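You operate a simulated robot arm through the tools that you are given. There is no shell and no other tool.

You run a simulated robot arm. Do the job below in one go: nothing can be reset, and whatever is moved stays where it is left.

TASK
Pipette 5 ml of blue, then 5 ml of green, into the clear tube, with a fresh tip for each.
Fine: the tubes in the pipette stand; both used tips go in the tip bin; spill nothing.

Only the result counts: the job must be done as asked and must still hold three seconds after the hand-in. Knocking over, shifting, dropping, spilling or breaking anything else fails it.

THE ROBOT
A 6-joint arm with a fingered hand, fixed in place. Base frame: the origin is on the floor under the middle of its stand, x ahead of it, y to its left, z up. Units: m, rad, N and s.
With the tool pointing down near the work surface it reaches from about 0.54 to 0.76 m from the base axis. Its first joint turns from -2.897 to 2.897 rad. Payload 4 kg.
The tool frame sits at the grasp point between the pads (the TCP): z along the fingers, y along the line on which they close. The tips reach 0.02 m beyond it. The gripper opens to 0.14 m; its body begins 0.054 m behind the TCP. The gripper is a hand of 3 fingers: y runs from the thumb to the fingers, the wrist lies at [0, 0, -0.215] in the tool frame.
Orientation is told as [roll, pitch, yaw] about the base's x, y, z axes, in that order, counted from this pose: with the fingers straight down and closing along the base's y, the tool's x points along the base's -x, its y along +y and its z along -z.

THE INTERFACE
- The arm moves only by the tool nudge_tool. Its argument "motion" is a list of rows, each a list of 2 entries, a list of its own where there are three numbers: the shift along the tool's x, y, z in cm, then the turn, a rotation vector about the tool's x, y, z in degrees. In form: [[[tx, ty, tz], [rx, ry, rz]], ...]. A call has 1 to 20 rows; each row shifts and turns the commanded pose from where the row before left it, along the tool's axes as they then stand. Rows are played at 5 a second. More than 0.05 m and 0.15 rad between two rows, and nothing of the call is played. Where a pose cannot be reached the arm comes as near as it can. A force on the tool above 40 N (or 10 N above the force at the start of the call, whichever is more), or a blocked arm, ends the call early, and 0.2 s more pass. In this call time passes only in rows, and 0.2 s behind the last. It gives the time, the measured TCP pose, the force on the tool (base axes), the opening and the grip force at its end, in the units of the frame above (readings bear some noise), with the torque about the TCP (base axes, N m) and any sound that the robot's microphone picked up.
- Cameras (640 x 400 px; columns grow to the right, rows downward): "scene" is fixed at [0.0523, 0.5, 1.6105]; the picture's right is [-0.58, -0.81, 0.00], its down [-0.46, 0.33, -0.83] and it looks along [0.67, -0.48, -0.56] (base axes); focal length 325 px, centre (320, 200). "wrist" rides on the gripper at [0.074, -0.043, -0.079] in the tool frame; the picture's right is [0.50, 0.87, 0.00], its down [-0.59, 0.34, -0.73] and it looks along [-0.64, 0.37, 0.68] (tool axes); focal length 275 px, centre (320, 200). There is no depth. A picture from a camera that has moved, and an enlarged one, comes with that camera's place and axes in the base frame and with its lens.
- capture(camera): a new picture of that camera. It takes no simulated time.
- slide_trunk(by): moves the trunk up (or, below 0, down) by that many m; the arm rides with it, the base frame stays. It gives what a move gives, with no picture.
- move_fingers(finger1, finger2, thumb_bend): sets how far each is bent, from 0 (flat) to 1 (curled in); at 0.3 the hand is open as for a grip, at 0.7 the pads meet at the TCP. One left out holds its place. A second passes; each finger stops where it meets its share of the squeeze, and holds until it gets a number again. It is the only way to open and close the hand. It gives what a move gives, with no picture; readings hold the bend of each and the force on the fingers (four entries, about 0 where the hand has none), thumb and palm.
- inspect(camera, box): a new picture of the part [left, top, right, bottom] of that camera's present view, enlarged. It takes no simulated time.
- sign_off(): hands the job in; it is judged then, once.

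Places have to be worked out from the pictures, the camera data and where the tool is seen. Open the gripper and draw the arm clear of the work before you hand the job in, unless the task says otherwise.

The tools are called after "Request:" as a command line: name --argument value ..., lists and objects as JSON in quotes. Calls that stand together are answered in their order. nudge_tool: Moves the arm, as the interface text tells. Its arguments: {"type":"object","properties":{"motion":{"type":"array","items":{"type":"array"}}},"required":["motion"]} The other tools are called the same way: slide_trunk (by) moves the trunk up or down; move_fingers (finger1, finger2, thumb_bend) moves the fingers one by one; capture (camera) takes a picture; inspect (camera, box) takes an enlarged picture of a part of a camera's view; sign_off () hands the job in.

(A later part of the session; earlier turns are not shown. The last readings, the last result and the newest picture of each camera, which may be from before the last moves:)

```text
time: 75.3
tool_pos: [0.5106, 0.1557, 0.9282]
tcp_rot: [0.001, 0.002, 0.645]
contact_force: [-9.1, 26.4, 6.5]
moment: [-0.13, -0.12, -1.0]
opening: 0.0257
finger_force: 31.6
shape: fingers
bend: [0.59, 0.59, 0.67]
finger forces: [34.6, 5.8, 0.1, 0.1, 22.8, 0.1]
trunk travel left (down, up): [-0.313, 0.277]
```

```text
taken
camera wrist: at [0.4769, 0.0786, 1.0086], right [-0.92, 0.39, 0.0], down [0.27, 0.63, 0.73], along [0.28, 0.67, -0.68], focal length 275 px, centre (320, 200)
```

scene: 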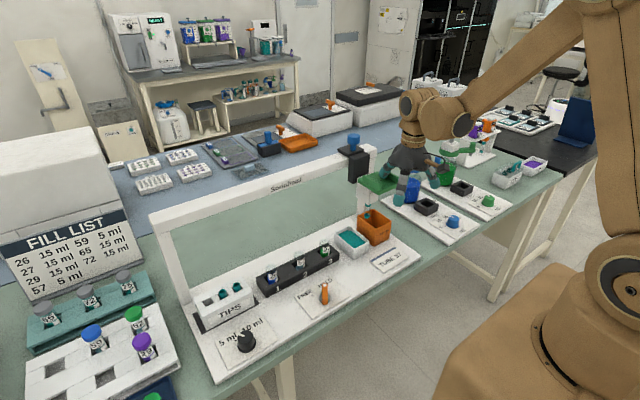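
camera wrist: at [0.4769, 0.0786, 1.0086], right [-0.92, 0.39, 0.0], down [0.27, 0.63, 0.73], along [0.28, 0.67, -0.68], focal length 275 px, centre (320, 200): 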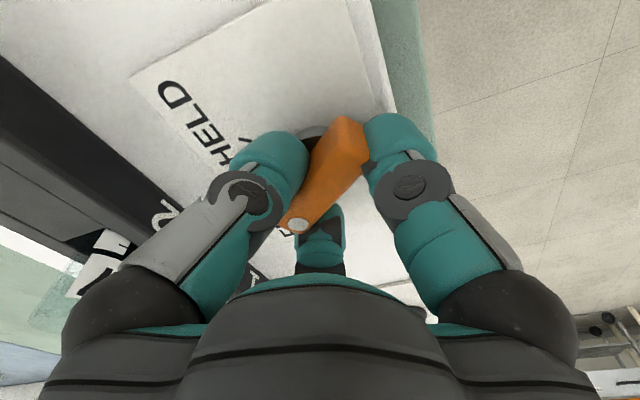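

The FREE stop is reached (−1.0 N·m). I'll relax, open and rise, then turn back to yaw −30° on the way to the plunger.

Request:
nudge_tool --motion '[[[0, 0, 0], [0, 0, 5]]]'

Request:
move_fingers --finger1 0.3 --finger2 0.3 --thumb_bend 0.3

Request:
nudge_tool --motion '[[[0, 0, -4.5], [0, 0, 0]], [[0, 0, -4.5], [0, 0, 0]], [[0, 0, -4.5], [0, 0, 8]], [[0, 0, -4.5], [0, 0, 8]], [[0, 0, -4.5], [0, 0, 8]], [[0, 0, -4.5], [0, 0, 8]], [[0, 0, -4.5], [0, 0, 8]], [[0, 0, -4.5], [0, 0, 8]], [[0, 0, -1.7], [0, 0, 8]], [[0, 0, 0], [0, 0, 5.5]]]'

Request:
capture --camera "scene"

Request:
inspect --camera "scene" --box '[280, 260, 370, 330]'

```text
time: 75.7
tool_pos: [0.511, 0.1563, 0.9281]
tcp_rot: [-0.002, 0.003, 0.559]
contact_force: [-10.4, 27.2, -0.8]
moment: [0.09, -0.16, 0.0]
opening: 0.0255
finger_force: 26.9
shape: fingers
bend: [0.6, 0.59, 0.67]
finger forces: [19.9, 17.7, 0.0, 0.1, 16.1, 0.0]
trunk travel left (down, up): [-0.313, 0.277]
```

```text
time: 76.7
tool_pos: [0.5129, 0.1531, 0.929]
tcp_rot: [0.0, 0.003, 0.556]
contact_force: [0.6, 0.7, 0.7]
moment: [-0.01, -0.02, -0.01]
opening: 0.1242
finger_force: 0.0
shape: fingers
bend: [0.3, 0.3, 0.3]
finger forces: [0.1, 0.0, 0.1, 0.0, 0.0, 0.1]
trunk travel left (down, up): [-0.313, 0.277]
```

```text
time: 78.9
tool_pos: [0.513, 0.1546, 1.3069]
tcp_rot: [-0.003, 0.003, -0.518]
contact_force: [0.2, -0.1, 0.8]
moment: [-0.01, 0.02, 0.02]
opening: 0.124
finger_force: 0.1
shape: fingers
bend: [0.3, 0.3, 0.3]
finger forces: [0.0, 0.1, 0.0, 0.0, 0.0, 0.0]
trunk travel left (down, up): [-0.313, 0.277]
```

```text
taken
```

scene: 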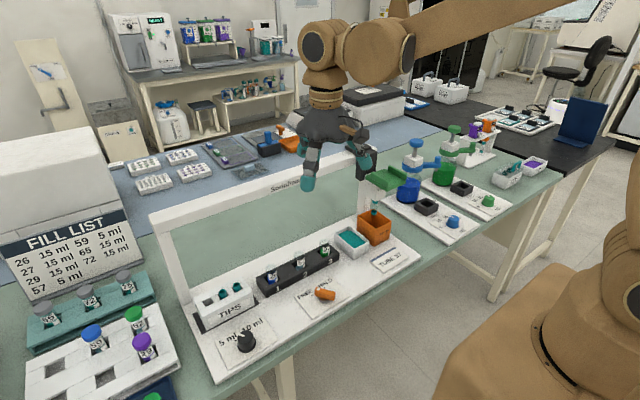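

```text
5.71 times, centred on (325, 295) of scene
camera zoom: at [0.0523, 0.5, 1.6105], right [-0.58, -0.81, 0.0], down [-0.46, 0.33, -0.83], along [0.67, -0.48, -0.56], focal length 1857 px, centre (291, -343)
```

zoom: 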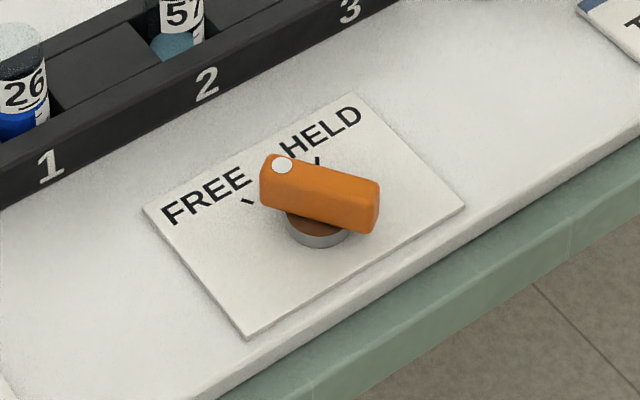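

The lever is back at FREE. I'll return to the plunger over the bin and press it gently, step by step.

Request:
nudge_tool --motion '[[[-3.64, -2.66, 0], [0, 0, 0]], [[-3.64, -2.66, 0], [0, 0, 0]], [[-3.64, -2.66, 0], [0, 0, 0]], [[-3.64, -2.66, 0], [0, 0, 0]], [[-3.64, -2.66, 0], [0, 0, 0]], [[-3.64, -2.66, 0], [0, 0, 0]], [[-3.64, -2.66, 0], [0, 0, 0]], [[0, 0, 3], [0, 0, 0]], [[0, 0, 1.5], [0, 0, 0]], [[0, 0, 0.5], [0, 0, 0]]]'

Request:
capture --camera "wrist"

Request:
inspect --camera "scene" --box '[320, 100, 420, 180]'

```text
time: 81.1
tool_pos: [0.6436, -0.1339, 1.256]
tcp_rot: [-0.003, 0.003, -0.517]
contact_force: [0.0, 0.1, -0.2]
moment: [-0.01, -0.01, 0.0]
opening: 0.1244
finger_force: 0.1
shape: fingers
bend: [0.3, 0.3, 0.3]
finger forces: [0.1, 0.1, 0.0, 0.0, 0.0, 0.0]
trunk travel left (down, up): [-0.313, 0.277]
```

```text
taken
camera wrist: at [0.5572, -0.1336, 1.3346], right [-0.01, 1.0, 0.0], down [0.68, 0.01, 0.73], along [0.73, 0.0, -0.68], focal length 275 px, centre (320, 200)
```

wrist: 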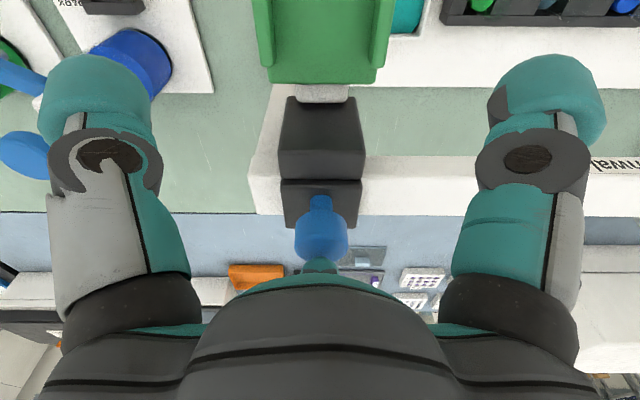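

```text
5.00 times, centred on (370, 140) of scene
camera zoom: at [0.0523, 0.5, 1.6105], right [-0.58, -0.81, 0.0], down [-0.46, 0.33, -0.83], along [0.67, -0.48, -0.56], focal length 1625 px, centre (70, 500)
```

zoom: 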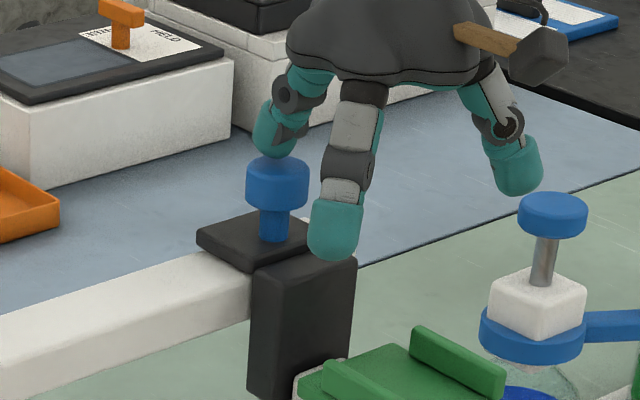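

The finger is 6 mm above the cap. Pressing in small steps now with the lever at FREE.

Request:
nudge_tool --motion '[[[0, 0, 0.4], [0, 0, 0]], [[0, 0, 0.3], [0, 0, 0]]]'

Request:
nudge_tool --motion '[[[0, 0, 0.2], [0, 0, 0]]]'

Request:
nudge_tool --motion '[[[0, 0, 0.2], [0, 0, 0]]]'

Request:
inspect --camera "scene" --box '[320, 100, 420, 180]'

```text
time: 81.7
tool_pos: [0.6424, -0.1338, 1.2487]
tcp_rot: [-0.002, 0.002, -0.517]
contact_force: [-1.7, -0.9, 6.5]
moment: [-0.02, -0.49, -0.01]
opening: 0.1242
finger_force: 2.6
shape: fingers
bend: [0.3, 0.29, 0.3]
finger forces: [0.0, 6.2, 0.0, 0.0, 0.0, 0.0]
trunk travel left (down, up): [-0.313, 0.277]
```

```text
time: 82.1
tool_pos: [0.6426, -0.1351, 1.2474]
tcp_rot: [-0.002, 0.002, -0.517]
contact_force: [-2.8, 0.2, 10.4]
moment: [-0.02, -0.84, -0.04]
opening: 0.1243
finger_force: 4.9
shape: fingers
bend: [0.3, 0.28, 0.3]
finger forces: [0.1, 10.4, 0.0, 0.0, 0.0, 0.0]
trunk travel left (down, up): [-0.313, 0.277]
```

```text
time: 82.5
tool_pos: [0.6409, -0.1335, 1.2462]
tcp_rot: [-0.003, 0.0, -0.517]
contact_force: [-6.1, -0.7, 17.8]
moment: [-0.02, -1.38, -0.02]
opening: 0.1241
finger_force: 8.3
shape: fingers
bend: [0.3, 0.27, 0.3]
finger forces: [0.0, 16.7, 0.1, 0.1, 0.0, 0.1]
trunk travel left (down, up): [-0.313, 0.277]
```

```text
5.00 times, centred on (370, 140) of scene
camera zoom: at [0.0523, 0.5, 1.6105], right [-0.58, -0.81, 0.0], down [-0.46, 0.33, -0.83], along [0.67, -0.48, -0.56], focal length 1625 px, centre (70, 500)
```

zoom: 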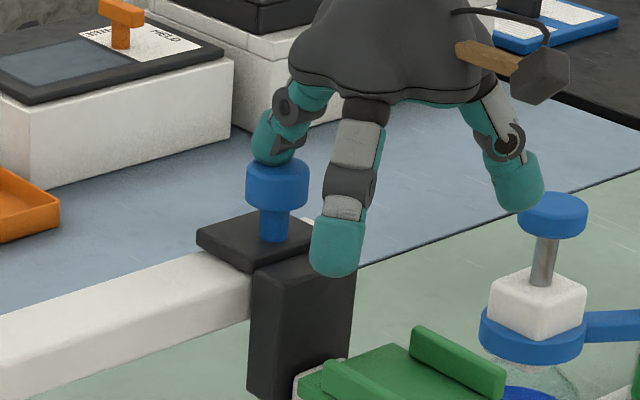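

Even at FREE the cap resists 18 N without moving. Before pushing harder, I'll back off and look closely at the cap and carriage for markings or a different mode of use (pull, turn).

Request:
nudge_tool --motion '[[[0, 0, -2], [0, 0, 0]], [[1.5, -0.9, -3], [0, 0, 0]], [[1.5, -0.9, -2], [0, 0, 0]]]'

Request:
inspect --camera "wrist" --box '[240, 60, 400, 270]'

Request:
inspect --camera "scene" --box '[340, 110, 400, 160]'

Request:
inspect --camera "scene" --box '[340, 150, 420, 250]'

```text
time: 83.3
tool_pos: [0.6067, -0.1336, 1.3151]
tcp_rot: [-0.002, 0.002, -0.517]
contact_force: [0.3, 1.1, -0.1]
moment: [0.0, 0.01, 0.05]
opening: 0.1239
finger_force: 0.0
shape: fingers
bend: [0.3, 0.3, 0.3]
finger forces: [0.0, 0.0, 0.0, 0.0, 0.0, 0.0]
trunk travel left (down, up): [-0.313, 0.277]
```

```text
1.90 times, centred on (320, 165) of wrist
camera zoom: at [0.5217, -0.1341, 1.3946], right [-0.01, 1.0, 0.0], down [0.68, 0.01, 0.73], along [0.73, 0.0, -0.68], focal length 524 px, centre (320, 267)
```

zoom: 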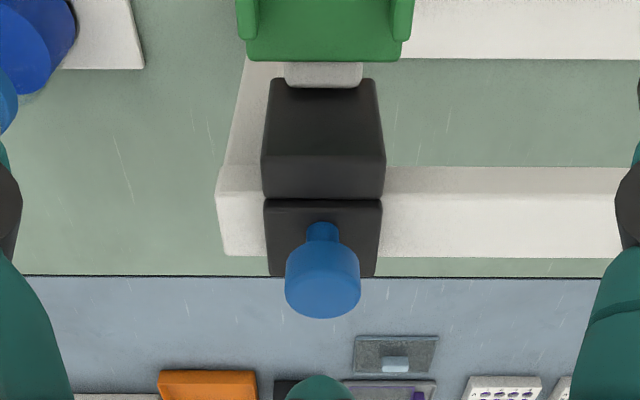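

```text
8.00 times, centred on (370, 135) of scene
camera zoom: at [0.0523, 0.5, 1.6105], right [-0.58, -0.81, 0.0], down [-0.46, 0.33, -0.83], along [0.67, -0.48, -0.56], focal length 2600 px, centre (-80, 720)
```

zoom: 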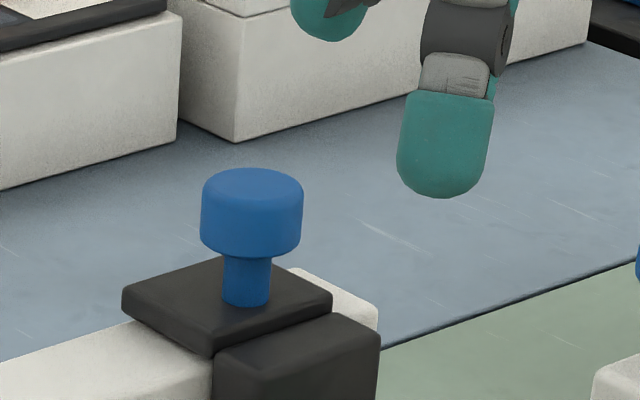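

```text
4.00 times, centred on (380, 200) of scene
camera zoom: at [0.0523, 0.5, 1.6105], right [-0.58, -0.81, 0.0], down [-0.46, 0.33, -0.83], along [0.67, -0.48, -0.56], focal length 1300 px, centre (80, 200)
```

zoom: 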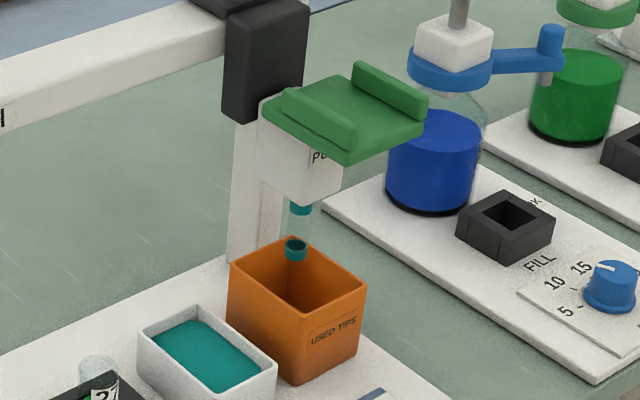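

There are no markings; the exposed stem suggests a press-type plunger with about 1.5 cm of travel. With FREE I only reached 18 N, so I'll press again up to just under the 40 N limit.

Request:
nudge_tool --motion '[[[-1.5, 0.9, 0], [0, 0, 0]], [[-1.5, 0.9, 2], [0, 0, 0]], [[0, 0, 3.5], [0, 0, 0]], [[0, 0, 1.2], [0, 0, 0]]]'

Request:
nudge_tool --motion '[[[0, 0, 0.3], [0, 0, 0]], [[0, 0, 0.3], [0, 0, 0]], [[0, 0, 0.3], [0, 0, 0]]]'

Request:
inspect --camera "scene" --box '[320, 100, 420, 180]'

```text
time: 84.3
tool_pos: [0.6413, -0.1327, 1.2485]
tcp_rot: [-0.002, 0.003, -0.517]
contact_force: [-0.5, 0.0, 5.0]
moment: [-0.03, -0.36, -0.04]
opening: 0.1243
finger_force: 2.5
shape: fingers
bend: [0.3, 0.29, 0.3]
finger forces: [0.1, 4.3, 0.0, 0.1, 0.0, 0.0]
trunk travel left (down, up): [-0.313, 0.277]
```

```text
time: 85.1
tool_pos: [0.6366, -0.1331, 1.2428]
tcp_rot: [0.002, -0.001, -0.517]
contact_force: [-13.1, 0.0, 34.3]
moment: [0.05, -2.81, 0.08]
opening: 0.1243
finger_force: 16.7
shape: fingers
bend: [0.3, 0.24, 0.3]
finger forces: [0.0, 32.7, 0.1, 0.1, 0.0, 0.0]
trunk travel left (down, up): [-0.313, 0.277]
```

```text
5.00 times, centred on (370, 140) of scene
camera zoom: at [0.0523, 0.5, 1.6105], right [-0.58, -0.81, 0.0], down [-0.46, 0.33, -0.83], along [0.67, -0.48, -0.56], focal length 1625 px, centre (70, 500)
```

zoom: 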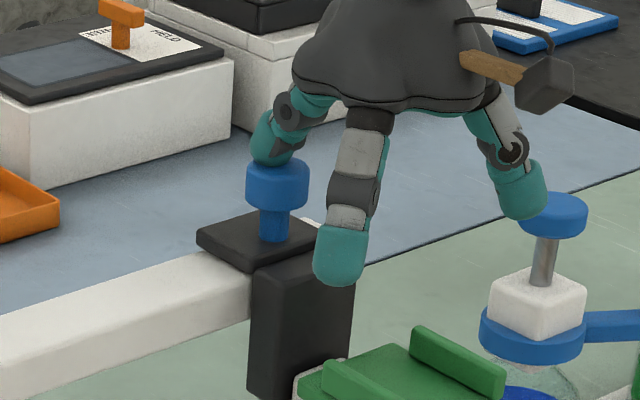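

The cap is rigid to 34 N at FREE as well, so it isn't a press plunger. It may need to be pulled up or turned, so I'll straddle the cap with the open hand to try a gentle grip and pull (still over the bin).

Request:
nudge_tool --motion '[[[0, 0, -3], [0, 0, 0]], [[0, 0, -4], [0, 0, 0]], [[-3.6, 2.1, 0], [0, 0, 0]], [[-3.6, 2.1, 0], [0, 0, 0]]]'

Request:
capture --camera "wrist"

Request:
inspect --camera "scene" --box '[300, 80, 440, 200]'

```text
time: 86.1
tool_pos: [0.7275, -0.1321, 1.3065]
tcp_rot: [-0.003, 0.004, -0.517]
contact_force: [-0.4, -0.2, 0.2]
moment: [-0.01, 0.02, 0.01]
opening: 0.1242
finger_force: 0.1
shape: fingers
bend: [0.3, 0.3, 0.3]
finger forces: [0.0, 0.0, 0.0, 0.0, 0.0, 0.0]
trunk travel left (down, up): [-0.313, 0.277]
```

```text
taken
camera wrist: at [0.6422, -0.1327, 1.3858], right [-0.01, 1.0, 0.0], down [0.68, 0.01, 0.73], along [0.73, 0.0, -0.68], focal length 275 px, centre (320, 200)
```

wrist: 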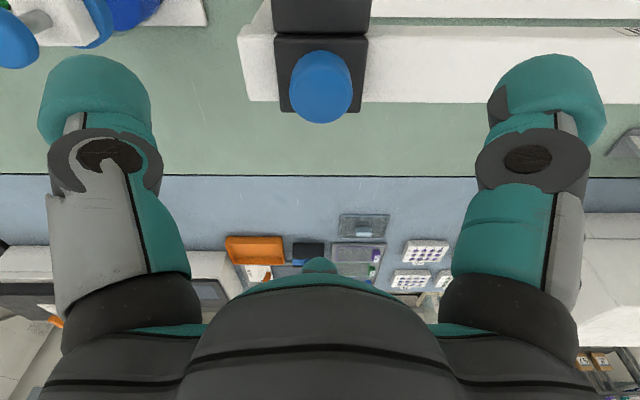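

```text
3.33 times, centred on (370, 140) of scene
camera zoom: at [0.0523, 0.5, 1.6105], right [-0.58, -0.81, 0.0], down [-0.46, 0.33, -0.83], along [0.67, -0.48, -0.56], focal length 1084 px, centre (153, 400)
```

zoom: 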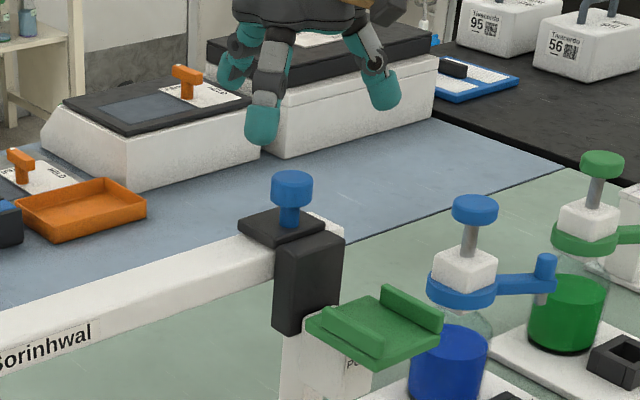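

The cap centre reads x≈0.716, y≈−0.132. I'll shift back 1 cm and descend so the open fingers surround the cap, tips staying above the carriage top (z≈1.19).

Request:
nudge_tool --motion '[[[0.85, -0.48, 2], [0, 0, 0]], [[0, 0, 3], [0, 0, 0]], [[0, 0, 2.2], [0, 0, 0]], [[0, 0, 0.9], [0, 0, 0]]]'

Request:
capture --camera "wrist"

Request:
inspect --camera "scene" --box '[300, 80, 440, 200]'

```text
time: 87.1
tool_pos: [0.7167, -0.1324, 1.2255]
tcp_rot: [-0.003, 0.0, -0.517]
contact_force: [0.5, 1.1, -0.5]
moment: [-0.03, 0.01, -0.01]
opening: 0.1241
finger_force: 0.1
shape: fingers
bend: [0.3, 0.3, 0.3]
finger forces: [0.0, 0.0, 0.1, 0.0, 0.0, 0.0]
trunk travel left (down, up): [-0.313, 0.277]
```

```text
taken
camera wrist: at [0.6305, -0.1323, 1.3055], right [-0.01, 1.0, 0.0], down [0.68, 0.01, 0.73], along [0.73, 0.0, -0.68], focal length 275 px, centre (320, 200)
```

wrist: 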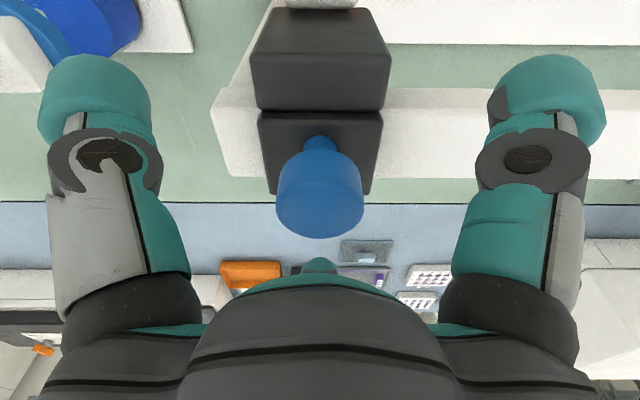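

```text
3.33 times, centred on (370, 140) of scene
camera zoom: at [0.0523, 0.5, 1.6105], right [-0.58, -0.81, 0.0], down [-0.46, 0.33, -0.83], along [0.67, -0.48, -0.56], focal length 1084 px, centre (153, 400)
```

zoom: 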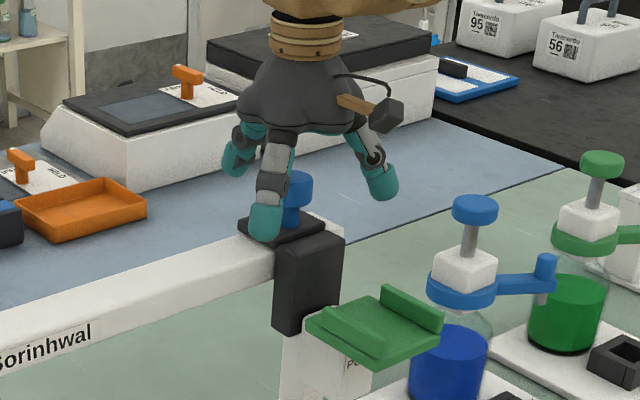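

The cap sits right at the TCP. I'll close the fingers on it.

Request:
move_fingers --finger1 0.7 --finger2 0.7 --thumb_bend 0.7

Request:
capture --camera "wrist"

```text
time: 88.1
tool_pos: [0.7155, -0.1315, 1.2269]
tcp_rot: [-0.002, 0.002, -0.517]
contact_force: [-1.7, -0.4, -4.0]
moment: [0.02, -0.03, 0.01]
opening: 0.0273
finger_force: 16.2
shape: fingers
bend: [0.62, 0.59, 0.63]
finger forces: [8.1, 9.5, 0.0, 0.1, 15.0, 0.0]
trunk travel left (down, up): [-0.313, 0.277]
```

```text
taken
camera wrist: at [0.6302, -0.1326, 1.3057], right [-0.01, 1.0, 0.0], down [0.68, 0.01, 0.73], along [0.73, 0.0, -0.68], focal length 275 px, centre (320, 200)
```

wrist: 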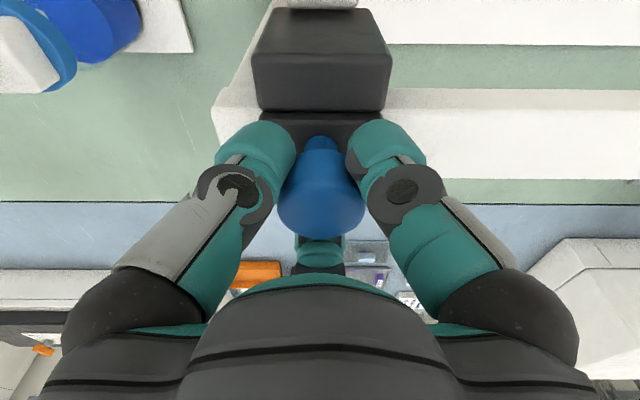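

The cap is gripped, fingertips slightly under its rim. I'll pull up 3 mm at a time and watch the force.

Request:
nudge_tool --motion '[[[0, 0, -0.3], [0, 0, 0]]]'

Request:
nudge_tool --motion '[[[0, 0, -0.3], [0, 0, 0]]]'

Request:
inspect --camera "scene" --box '[320, 100, 420, 180]'

```text
time: 88.5
tool_pos: [0.716, -0.1336, 1.2282]
tcp_rot: [-0.003, 0.003, -0.517]
contact_force: [-5.8, -0.2, -20.3]
moment: [0.02, 0.08, 0.0]
opening: 0.028
finger_force: 12.3
shape: fingers
bend: [0.62, 0.59, 0.63]
finger forces: [7.8, 6.6, 0.0, 0.1, 12.2, 0.0]
trunk travel left (down, up): [-0.313, 0.277]
```

```text
time: 88.9
tool_pos: [0.7166, -0.1327, 1.2313]
tcp_rot: [-0.002, 0.004, -0.516]
contact_force: [-5.8, -2.7, -19.6]
moment: [-0.06, 0.09, 0.05]
opening: 0.0276
finger_force: 12.5
shape: fingers
bend: [0.61, 0.59, 0.63]
finger forces: [8.7, 6.2, 0.1, 0.0, 11.0, 0.0]
trunk travel left (down, up): [-0.313, 0.277]
```

```text
5.00 times, centred on (370, 140) of scene
camera zoom: at [0.0523, 0.5, 1.6105], right [-0.58, -0.81, 0.0], down [-0.46, 0.33, -0.83], along [0.67, -0.48, -0.56], focal length 1625 px, centre (70, 500)
```

zoom: 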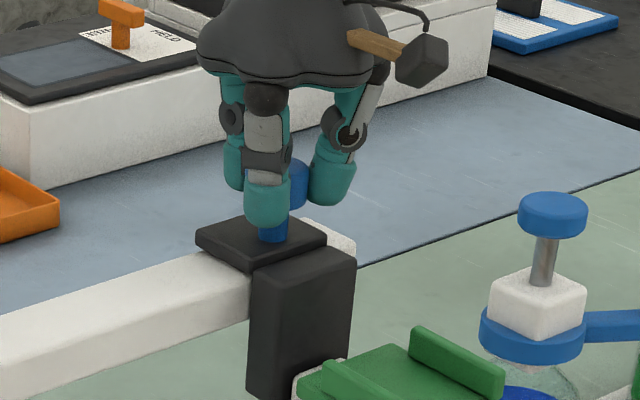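

Force stayed near −20 N while rising 3 mm: either the plunger is moving or the fingers slip. I'll compare the cap's position in the wrist view.

Request:
capture --camera "wrist"

Request:
inspect --camera "wrist" --box '[240, 90, 400, 250]'

```text
taken
camera wrist: at [0.6311, -0.1337, 1.3119], right [-0.01, 1.0, 0.0], down [0.68, 0.0, 0.73], along [0.73, 0.0, -0.68], focal length 275 px, centre (320, 200)
```

wrist: 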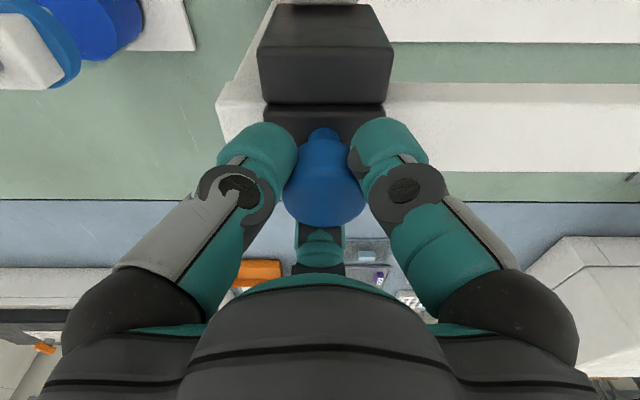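

```text
2.50 times, centred on (320, 170) of wrist
camera zoom: at [0.6311, -0.1337, 1.3119], right [-0.01, 1.0, 0.0], down [0.68, 0.0, 0.73], along [0.73, 0.0, -0.68], focal length 688 px, centre (320, 275)
```

zoom: 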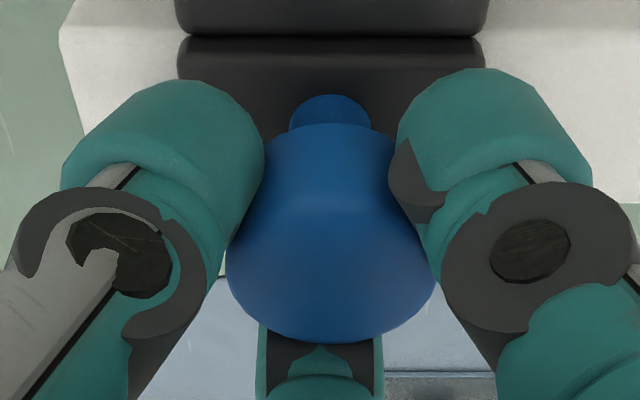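

The cap stayed put while the fingers slipped up, so it doesn't pull either. I'll try a small twist (±8°) to see if it turns.

Request:
nudge_tool --motion '[[[0, 0, 0.4], [0, 0, 0]], [[0, 0, 0], [0, 0, 6]]]'

Request:
nudge_tool --motion '[[[0, 0, 0], [0, 0, 6]]]'

Request:
nudge_tool --motion '[[[0, 0, 0], [0, 0, -8]], [[0, 0, 0], [0, 0, -8]]]'

```text
time: 89.5
tool_pos: [0.7156, -0.1334, 1.2288]
tcp_rot: [0.0, 0.001, -0.622]
contact_force: [0.7, -3.1, 11.2]
moment: [0.02, -0.1, 0.42]
opening: 0.0264
finger_force: 17.9
shape: fingers
bend: [0.61, 0.59, 0.64]
finger forces: [11.3, 11.5, 0.1, 0.1, 13.1, 0.1]
trunk travel left (down, up): [-0.313, 0.277]
```

```text
time: 89.9
tool_pos: [0.7144, -0.1337, 1.2302]
tcp_rot: [-0.001, 0.001, -0.727]
contact_force: [-4.5, -1.9, 6.2]
moment: [0.07, 0.04, 0.5]
opening: 0.0257
finger_force: 18.0
shape: fingers
bend: [0.61, 0.59, 0.65]
finger forces: [14.5, 10.2, 0.0, 0.0, 11.4, 0.1]
trunk travel left (down, up): [-0.313, 0.277]
```

```text
time: 90.5
tool_pos: [0.7142, -0.134, 1.2296]
tcp_rot: [-0.003, 0.002, -0.446]
contact_force: [-5.8, -4.5, 1.0]
moment: [-0.05, 0.09, -0.55]
opening: 0.0251
finger_force: 17.4
shape: fingers
bend: [0.61, 0.59, 0.65]
finger forces: [10.2, 11.8, 0.0, 0.0, 12.3, 0.0]
trunk travel left (down, up): [-0.313, 0.277]
```

Torque just saturates at ±0.5 N·m (slip), so the blue knob is rigid: probably only a handle on the carriage. The tray marked PUSH must be the pipetting control, so I'll release and check tube 26's level and the tip again.

Request:
move_fingers --finger1 0.3 --finger2 0.3 --thumb_bend 0.3

Request:
nudge_tool --motion '[[[0, 0, -3], [0, 0, -1.5]], [[0, 0, -4], [0, 0, -2.6]], [[4, -2.3, 0], [0, 0, 0]], [[4, -2.3, 0], [0, 0, 0]], [[4, -2.3, 0], [0, 0, 0]], [[4, -2.3, 0], [0, 0, 0]]]'

Request:
capture --camera "scene"

Request:
inspect --camera "scene" --box '[240, 230, 360, 300]'

```text
time: 91.5
tool_pos: [0.7166, -0.1334, 1.2287]
tcp_rot: [-0.001, 0.002, -0.447]
contact_force: [0.3, 0.2, 0.2]
moment: [-0.03, 0.0, 0.0]
opening: 0.1241
finger_force: 0.0
shape: fingers
bend: [0.3, 0.3, 0.3]
finger forces: [0.1, 0.0, 0.0, 0.0, 0.1, 0.1]
trunk travel left (down, up): [-0.313, 0.277]
```

```text
time: 92.9
tool_pos: [0.5323, -0.1613, 1.3011]
tcp_rot: [-0.001, 0.002, -0.376]
contact_force: [0.0, 0.8, 0.4]
moment: [0.03, -0.05, 0.02]
opening: 0.1242
finger_force: 0.1
shape: fingers
bend: [0.3, 0.3, 0.3]
finger forces: [0.1, 0.1, 0.0, 0.1, 0.0, 0.0]
trunk travel left (down, up): [-0.313, 0.277]
```

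```text
taken
```

scene: 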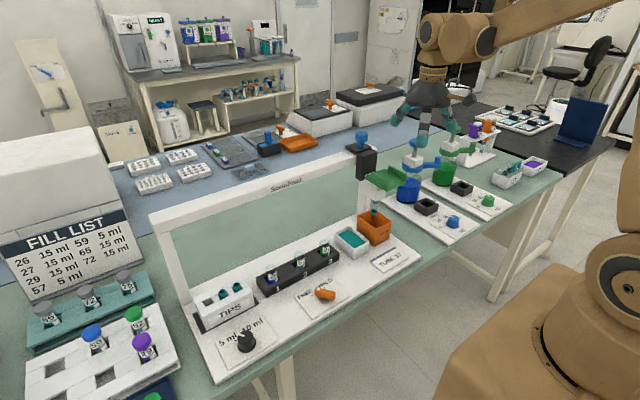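

```text
5.33 times, centred on (300, 265) of scene
camera zoom: at [0.0523, 0.5, 1.6105], right [-0.58, -0.81, 0.0], down [-0.46, 0.33, -0.83], along [0.67, -0.48, -0.56], focal length 1734 px, centre (427, -147)
```

zoom: 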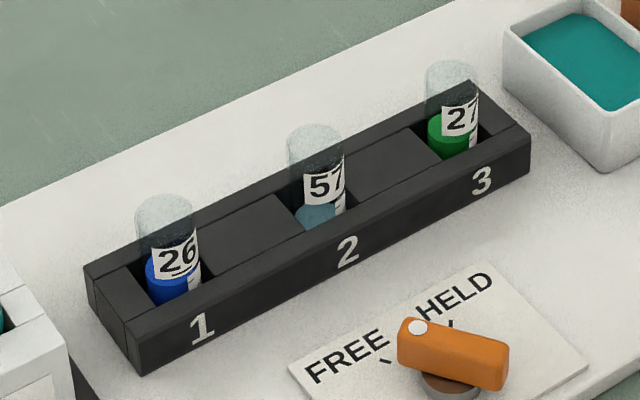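

Levels look unchanged. What I haven't tried is dipping the tip in liquid with the lever at FREE (both earlier dips were at HELD). I'll bring the head back to tube 26 for that, starting by putting the finger back into the tray.

Request:
nudge_tool --motion '[[[0, 0, 0], [0, 0, 8.4]], [[2.4, 1.75, 0], [0, 0, 0]], [[0, 0, 4.5], [0, 0, 0]], [[0, 0, 4.5], [0, 0, 0]], [[0, 0, 3.6], [0, 0, 0]], [[0, 0, 2.0], [0, 0, 0]]]'

Request:
capture --camera "wrist"

```text
time: 94.3
tool_pos: [0.5211, -0.1324, 1.1527]
tcp_rot: [-0.003, 0.002, -0.522]
contact_force: [-0.2, -0.1, -0.1]
moment: [0.0, -0.03, 0.0]
opening: 0.1241
finger_force: 0.4
shape: fingers
bend: [0.3, 0.3, 0.3]
finger forces: [0.0, 0.1, 0.0, 0.0, 0.1, 0.0]
trunk travel left (down, up): [-0.313, 0.277]
```

```text
taken
camera wrist: at [0.4351, -0.1318, 1.2325], right [0.0, 1.0, 0.0], down [0.68, 0.0, 0.73], along [0.73, 0.0, -0.68], focal length 275 px, centre (320, 200)
```

wrist: 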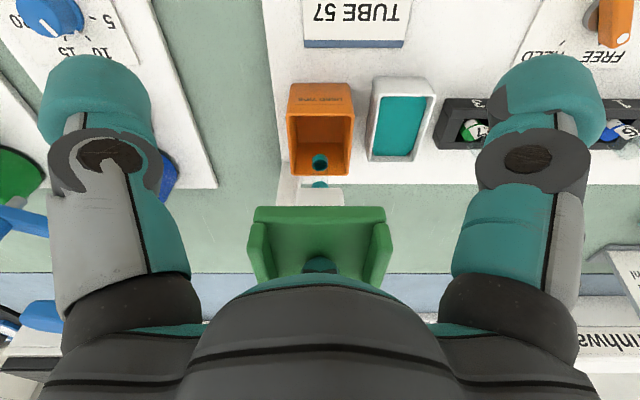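

Before dipping at FREE over the tube, I'll try the same push here over the bin, so that if a FREE push ejects the tip it lands where it belongs.

Request:
nudge_tool --motion '[[[0, 0, 1], [0, 0, 0]], [[0, 0, 1], [0, 0, 0]], [[0, 0, 1], [0, 0, 0]], [[0, 0, 1], [0, 0, 0]], [[0, 0, 1], [0, 0, 0]], [[0, 0, 0.6], [0, 0, 0]]]'

Request:
capture --camera "wrist"

Request:
inspect --camera "scene" --box '[320, 120, 440, 260]'

```text
time: 95.7
tool_pos: [0.5208, -0.1338, 1.0984]
tcp_rot: [-0.001, 0.002, -0.522]
contact_force: [-2.8, 0.8, 5.2]
moment: [0.01, -0.41, 0.07]
opening: 0.1242
finger_force: 2.0
shape: fingers
bend: [0.3, 0.29, 0.3]
finger forces: [0.0, 5.2, 0.0, 0.0, 0.0, 0.0]
trunk travel left (down, up): [-0.313, 0.277]
```

```text
taken
camera wrist: at [0.4351, -0.1322, 1.1773], right [0.0, 1.0, 0.0], down [0.68, 0.0, 0.73], along [0.73, 0.0, -0.68], focal length 275 px, centre (320, 200)
```

wrist: 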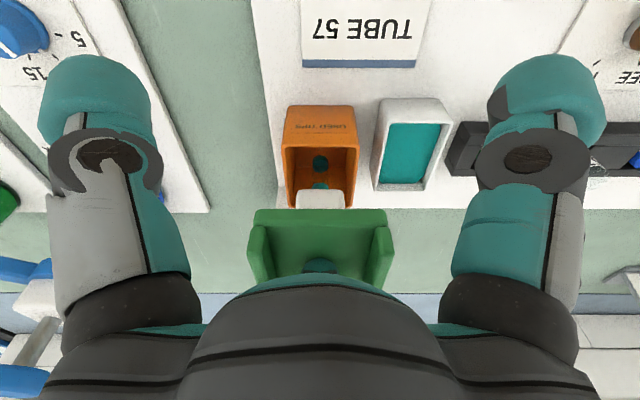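

```text
2.86 times, centred on (380, 190) of scene
camera zoom: at [0.0523, 0.5, 1.6105], right [-0.58, -0.81, 0.0], down [-0.46, 0.33, -0.83], along [0.67, -0.48, -0.56], focal length 929 px, centre (149, 229)
```

zoom: 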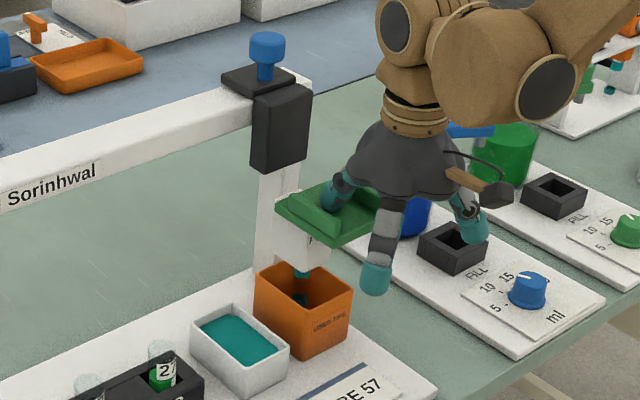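

The head went down into the bin with only spring force. I'll let it rise and check whether the tip stayed on.

Request:
nudge_tool --motion '[[[0, 0, -1.5], [0, 0, 0]], [[0, 0, -1.5], [0, 0, 0]], [[0, 0, -1.5], [0, 0, 0]], [[0, 0, -1.2], [0, 0, 0]]]'

Request:
inspect --camera "wrist" --box '[250, 60, 450, 220]'

```text
time: 96.7
tool_pos: [0.5215, -0.1329, 1.1565]
tcp_rot: [-0.001, 0.001, -0.52]
contact_force: [0.7, 0.3, -0.1]
moment: [-0.01, -0.03, 0.03]
opening: 0.1241
finger_force: 0.1
shape: fingers
bend: [0.3, 0.3, 0.3]
finger forces: [0.0, 0.0, 0.0, 0.0, 0.0, 0.0]
trunk travel left (down, up): [-0.313, 0.277]
```

```text
2.50 times, centred on (350, 140) of wrist
camera zoom: at [0.436, -0.1328, 1.2346], right [0.0, 1.0, 0.0], down [0.68, 0.0, 0.73], along [0.73, 0.0, -0.68], focal length 688 px, centre (245, 350)
```

zoom: 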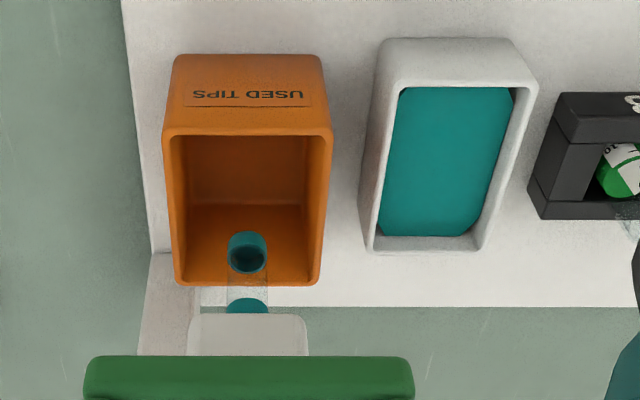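

The tip stayed on. Now I'll slide the head +y back to tube 26 with the lever at FREE.

Request:
nudge_tool --motion '[[[1.0, 1.73, 0], [0, 0, 0]], [[1.0, 1.73, 0], [0, 0, 0]], [[1.0, 1.73, 0], [0, 0, 0]], [[1.0, 1.73, 0], [0, 0, 0]], [[1.0, 1.73, 0], [0, 0, 0]], [[1.0, 1.73, 0], [0, 0, 0]], [[1.0, 1.73, 0], [0, 0, 0]], [[1.0, 1.73, 0], [0, 0, 0]], [[1.0, 1.73, 0], [0, 0, 0]], [[1.0, 1.73, 0], [0, 0, 0]]]'

Request:
nudge_tool --motion '[[[1.0, 1.73, 0], [0, 0, 0]], [[1.0, 1.73, 0], [0, 0, 0]], [[1.0, 1.73, 0], [0, 0, 0]], [[1.0, 1.73, 0], [0, 0, 0]], [[1.0, 1.73, 0], [0, 0, 0]], [[1.0, 1.73, 0], [0, 0, 0]], [[1.0, 1.73, 0], [0, 0, 0]], [[1.0, 1.73, 0], [0, 0, 0]], [[0.5, 0.87, 0], [0, 0, 0]]]'

Request:
capture --camera "wrist"

```text
time: 98.9
tool_pos: [0.5213, 0.0679, 1.1566]
tcp_rot: [-0.003, 0.0, -0.521]
contact_force: [0.4, 0.4, -1.0]
moment: [0.02, 0.0, 0.01]
opening: 0.1241
finger_force: 0.0
shape: fingers
bend: [0.3, 0.3, 0.3]
finger forces: [0.0, 0.0, 0.1, 0.0, 0.0, 0.0]
trunk travel left (down, up): [-0.313, 0.277]
```

```text
time: 100.9
tool_pos: [0.5215, 0.237, 1.1554]
tcp_rot: [-0.002, 0.002, -0.522]
contact_force: [-0.3, 0.3, 0.4]
moment: [-0.01, 0.04, -0.01]
opening: 0.1242
finger_force: 0.0
shape: fingers
bend: [0.3, 0.3, 0.3]
finger forces: [0.0, 0.0, 0.1, 0.0, 0.0, 0.2]
trunk travel left (down, up): [-0.313, 0.277]
```

```text
taken
camera wrist: at [0.4346, 0.2374, 1.2352], right [0.0, 1.0, 0.0], down [0.68, 0.0, 0.73], along [0.73, 0.0, -0.68], focal length 275 px, centre (320, 200)
```

wrist: 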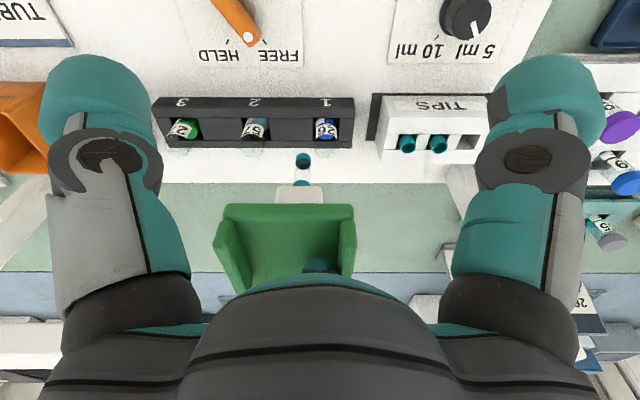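

The head is at y≈0.218; 2.8 cm more to go. Small pushes now.

Request:
nudge_tool --motion '[[[0.5, 0.87, 0], [0, 0, 0]], [[0.4, 0.69, 0], [0, 0, 0]], [[0.25, 0.43, 0], [0, 0, 0]], [[0.15, 0.26, 0], [0, 0, 0]]]'

Request:
inspect --camera "wrist" --box '[220, 80, 400, 220]'

```text
time: 101.9
tool_pos: [0.5208, 0.263, 1.155]
tcp_rot: [-0.002, 0.002, -0.521]
contact_force: [-0.6, 0.0, -0.3]
moment: [0.02, 0.0, 0.0]
opening: 0.1242
finger_force: 0.0
shape: fingers
bend: [0.3, 0.3, 0.3]
finger forces: [0.0, 0.1, 0.1, 0.1, 0.0, 0.0]
trunk travel left (down, up): [-0.313, 0.277]
```

```text
2.86 times, centred on (310, 150) of wrist
camera zoom: at [0.4342, 0.2637, 1.234], right [0.0, 1.0, 0.0], down [0.68, 0.0, 0.73], along [0.73, 0.0, -0.68], focal length 786 px, centre (349, 343)
```

zoom: 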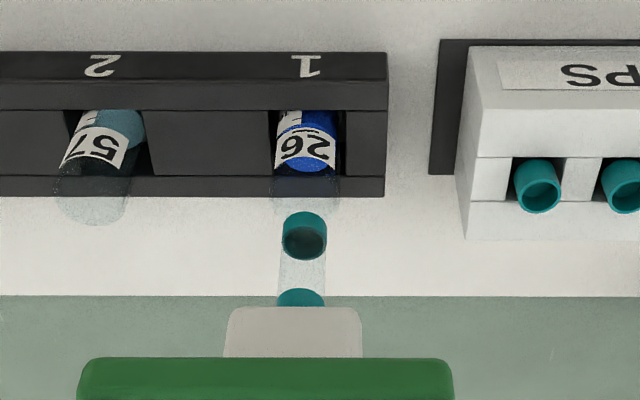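

Aligned (tip 0.2459, tube 0.2456). I'll centre the finger and dip about 6 cm at FREE, then let it rise and examine the tip.

Request:
nudge_tool --motion '[[[-0.43, -0.74, 0], [0, 0, 0]], [[-0.43, -0.74, 0], [0, 0, 0]], [[0, 0, 1], [0, 0, 0]], [[0, 0, 1], [0, 0, 0]], [[0, 0, 1], [0, 0, 0]], [[0, 0, 1], [0, 0, 0]], [[0, 0, 1], [0, 0, 0]], [[0, 0, 1], [0, 0, 0]], [[0, 0, 0.7], [0, 0, 0]]]'

Request:
nudge_tool --motion '[[[0, 0, -1], [0, 0, 0]], [[0, 0, -1], [0, 0, 0]], [[0, 0, -1], [0, 0, 0]], [[0, 0, -1], [0, 0, 0]], [[0, 0, -1], [0, 0, 0]], [[0, 0, -1], [0, 0, 0]], [[0, 0, -0.6], [0, 0, 0]]]'

Request:
inspect --camera "wrist" --box '[240, 80, 420, 220]'

```text
time: 103.9
tool_pos: [0.5193, 0.2459, 1.0873]
tcp_rot: [-0.003, 0.001, -0.521]
contact_force: [-1.8, 0.6, 5.0]
moment: [0.02, -0.44, 0.08]
opening: 0.1244
finger_force: 2.3
shape: fingers
bend: [0.3, 0.29, 0.3]
finger forces: [0.1, 5.5, 0.0, 0.0, 0.0, 0.0]
trunk travel left (down, up): [-0.313, 0.277]
```

```text
time: 105.5
tool_pos: [0.5208, 0.245, 1.1545]
tcp_rot: [-0.001, 0.004, -0.522]
contact_force: [0.0, -0.1, -0.1]
moment: [0.0, 0.01, 0.01]
opening: 0.1241
finger_force: 0.0
shape: fingers
bend: [0.3, 0.3, 0.3]
finger forces: [0.0, 0.1, 0.1, 0.0, 0.0, 0.0]
trunk travel left (down, up): [-0.313, 0.277]
```

```text
2.86 times, centred on (330, 150) of wrist
camera zoom: at [0.4352, 0.2453, 1.2334], right [0.0, 1.0, 0.0], down [0.68, 0.0, 0.73], along [0.73, 0.0, -0.68], focal length 786 px, centre (291, 343)
```

zoom: 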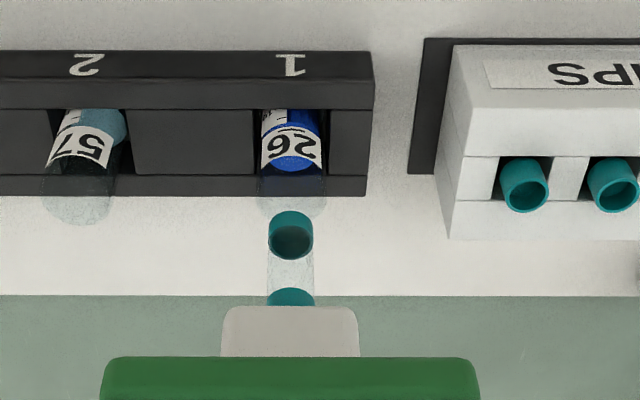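

No liquid was drawn at FREE either. One gap in my tests: after turning the lever hard to its HELD stop I never re-tested whether the head stays down, and the first time it may have been a degree or two short. I'll set HELD fully again and repeat that test.

Request:
nudge_tool --motion '[[[0, 0, -4.5], [0, 0, 0]], [[0, 0, -1.5], [0, 0, 0]], [[-1.31, -2.79, 0], [0, 0, -8]], [[-1.0, -2.9, 0], [0, 0, -8]], [[-0.6, -3.0, 0], [0, 0, -8]], [[0, 0, 0], [0, 0, -8]], [[0, 0, 0], [0, 0, -8]], [[0, 0, 0], [0, 0, -8]], [[0, 0, 0], [0, 0, -8]], [[0, 0, 0], [0, 0, -8]]]'

Request:
capture --camera "wrist"

```text
time: 107.7
tool_pos: [0.5153, 0.1539, 1.2148]
tcp_rot: [0.001, 0.003, 0.597]
contact_force: [0.3, 0.1, 0.1]
moment: [0.01, 0.0, -0.03]
opening: 0.1243
finger_force: 0.1
shape: fingers
bend: [0.3, 0.3, 0.3]
finger forces: [0.1, 0.0, 0.1, 0.0, 0.0, 0.1]
trunk travel left (down, up): [-0.313, 0.277]
```

```text
taken
camera wrist: at [0.4776, 0.0774, 1.2938], right [-0.9, 0.43, 0.0], down [0.3, 0.61, 0.73], along [0.32, 0.66, -0.68], focal length 275 px, centre (320, 200)
```

wrist: 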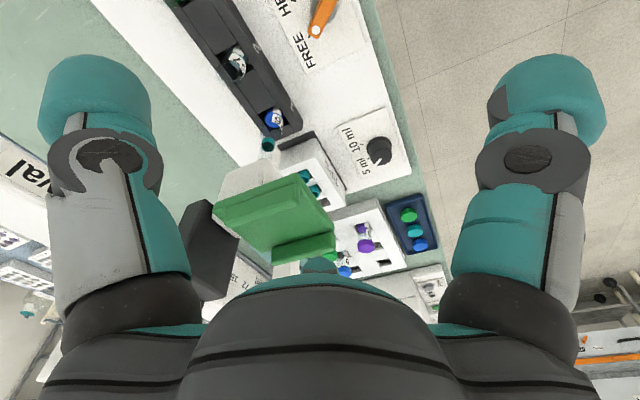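

I'm over the lever at yaw 34°. Descending and gripping.

Request:
nudge_tool --motion '[[[0.2, 0.1, 4.5], [0, 0, 0]], [[0, 0, 4.5], [0, 0, 0]], [[0, 0, 4.5], [0, 0, 0]], [[0, 0, 4.5], [0, 0, 0]], [[0, 0, 4.5], [0, 0, 0]], [[0, 0, 4.2], [0, 0, 0]], [[0, 0, 1.9], [0, 0, 0]]]'

Request:
move_fingers --finger1 0.7 --finger2 0.7 --thumb_bend 0.7

Request:
nudge_tool --motion '[[[0, 0, 0], [0, 0, 8]], [[0, 0, 0], [0, 0, 8]], [[0, 0, 0], [0, 0, 8]], [[0, 0, 0], [0, 0, 8]], [[0, 0, 0], [0, 0, 8]], [[0, 0, 0], [0, 0, 8]], [[0, 0, 0], [0, 0, 8]], [[0, 0, 0], [0, 0, 8]], [[0, 0, 0], [0, 0, 5]]]'

Request:
nudge_tool --motion '[[[0, 0, 0], [0, 0, 3]], [[0, 0, 0], [0, 0, 2]]]'

Request:
capture --camera "wrist"

```text
time: 109.3
tool_pos: [0.5123, 0.154, 0.93]
tcp_rot: [0.002, 0.004, 0.595]
contact_force: [-0.3, 0.1, -0.2]
moment: [-0.01, -0.01, -0.01]
opening: 0.1242
finger_force: 0.0
shape: fingers
bend: [0.3, 0.3, 0.3]
finger forces: [0.0, 0.1, 0.1, 0.0, 0.1, 0.0]
trunk travel left (down, up): [-0.313, 0.277]
```

```text
time: 110.3
tool_pos: [0.5118, 0.1549, 0.928]
tcp_rot: [0.0, 0.003, 0.597]
contact_force: [-4.3, 11.2, -1.9]
moment: [-0.04, -0.04, -0.08]
opening: 0.0275
finger_force: 14.8
shape: fingers
bend: [0.58, 0.58, 0.67]
finger forces: [11.1, 9.3, 0.0, 0.0, 9.4, 0.1]
trunk travel left (down, up): [-0.313, 0.277]
```

```text
time: 112.3
tool_pos: [0.5107, 0.1535, 0.9285]
tcp_rot: [-0.001, 0.002, -0.611]
contact_force: [0.8, 7.3, 19.6]
moment: [-0.11, 0.15, -0.03]
opening: 0.0268
finger_force: 21.4
shape: fingers
bend: [0.58, 0.58, 0.67]
finger forces: [9.8, 11.8, 0.1, 0.1, 21.7, 0.1]
trunk travel left (down, up): [-0.313, 0.277]
```

```text
time: 112.9
tool_pos: [0.5114, 0.1526, 0.9288]
tcp_rot: [-0.003, -0.001, -0.695]
contact_force: [7.8, 5.9, 25.0]
moment: [-0.38, 0.11, 0.59]
opening: 0.0242
finger_force: 29.0
shape: fingers
bend: [0.6, 0.58, 0.67]
finger forces: [5.5, 17.8, 0.0, 0.0, 33.9, 0.0]
trunk travel left (down, up): [-0.313, 0.277]
```

```text
taken
camera wrist: at [0.4274, 0.1689, 1.0079], right [0.17, 0.98, 0.0], down [0.67, -0.12, 0.73], along [0.72, -0.13, -0.68], focal length 275 px, centre (320, 200)
```

wrist: 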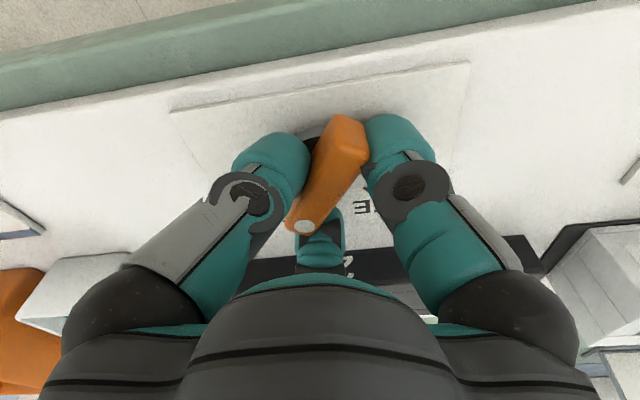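

HELD stop reached (0.59 N·m). I'll relax, release and return above the tray at yaw −30°.

Request:
nudge_tool --motion '[[[0, 0, 0], [0, 0, -3.5]]]'

Request:
move_fingers --finger1 0.3 --finger2 0.3 --thumb_bend 0.3

Request:
nudge_tool --motion '[[[0, 0, -4.5], [0, 0, 0]], [[0, 0, -4.5], [0, 0, 0]], [[0, 0, -4.5], [0, 0, -3]], [[0, 0, -4.5], [0, 0, -3]], [[0, 0, -4.5], [0, 0, 0]], [[0, 0, -4.5], [0, 0, 0]], [[0, 0, -1.2], [0, 0, 0]], [[1.31, 2.79, 0], [0, 0, 0]], [[1.31, 2.79, 0], [0, 0, 0]], [[1.2, 2.75, 0], [0, 0, 0]]]'

Request:
capture --camera "wrist"

```text
time: 113.3
tool_pos: [0.5113, 0.1537, 0.9289]
tcp_rot: [-0.002, 0.002, -0.636]
contact_force: [3.1, 5.6, 21.2]
moment: [-0.31, 0.19, 0.0]
opening: 0.0245
finger_force: 27.7
shape: fingers
bend: [0.6, 0.58, 0.67]
finger forces: [11.5, 12.5, 0.0, 0.0, 31.3, 0.0]
trunk travel left (down, up): [-0.313, 0.277]
```

```text
time: 114.3
tool_pos: [0.5132, 0.1544, 0.9282]
tcp_rot: [-0.004, 0.003, -0.635]
contact_force: [-0.7, 0.1, 0.2]
moment: [0.0, -0.02, -0.02]
opening: 0.1242
finger_force: 0.2
shape: fingers
bend: [0.3, 0.3, 0.3]
finger forces: [0.0, 0.0, 0.1, 0.1, 0.1, 0.0]
trunk travel left (down, up): [-0.313, 0.277]
```

```text
time: 116.5
tool_pos: [0.5217, 0.2454, 1.2119]
tcp_rot: [-0.004, 0.002, -0.531]
contact_force: [0.3, -0.9, -0.1]
moment: [0.02, 0.01, 0.01]
opening: 0.1243
finger_force: 0.2
shape: fingers
bend: [0.3, 0.3, 0.3]
finger forces: [0.1, 0.0, 0.1, 0.0, 0.0, 0.1]
trunk travel left (down, up): [-0.313, 0.277]
```

```text
taken
camera wrist: at [0.4356, 0.2475, 1.2916], right [0.01, 1.0, 0.0], down [0.68, 0.0, 0.73], along [0.73, -0.01, -0.68], focal length 275 px, centre (320, 200)
```

wrist: 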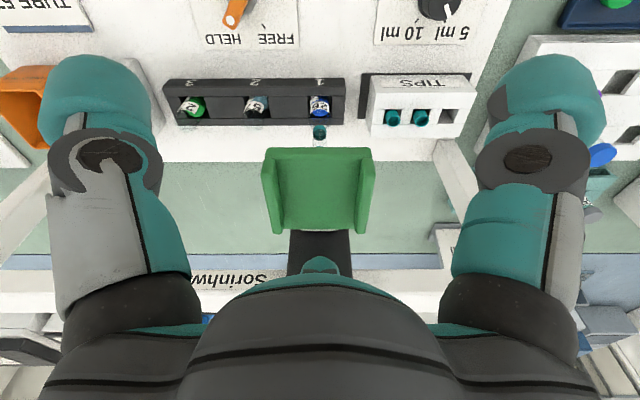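

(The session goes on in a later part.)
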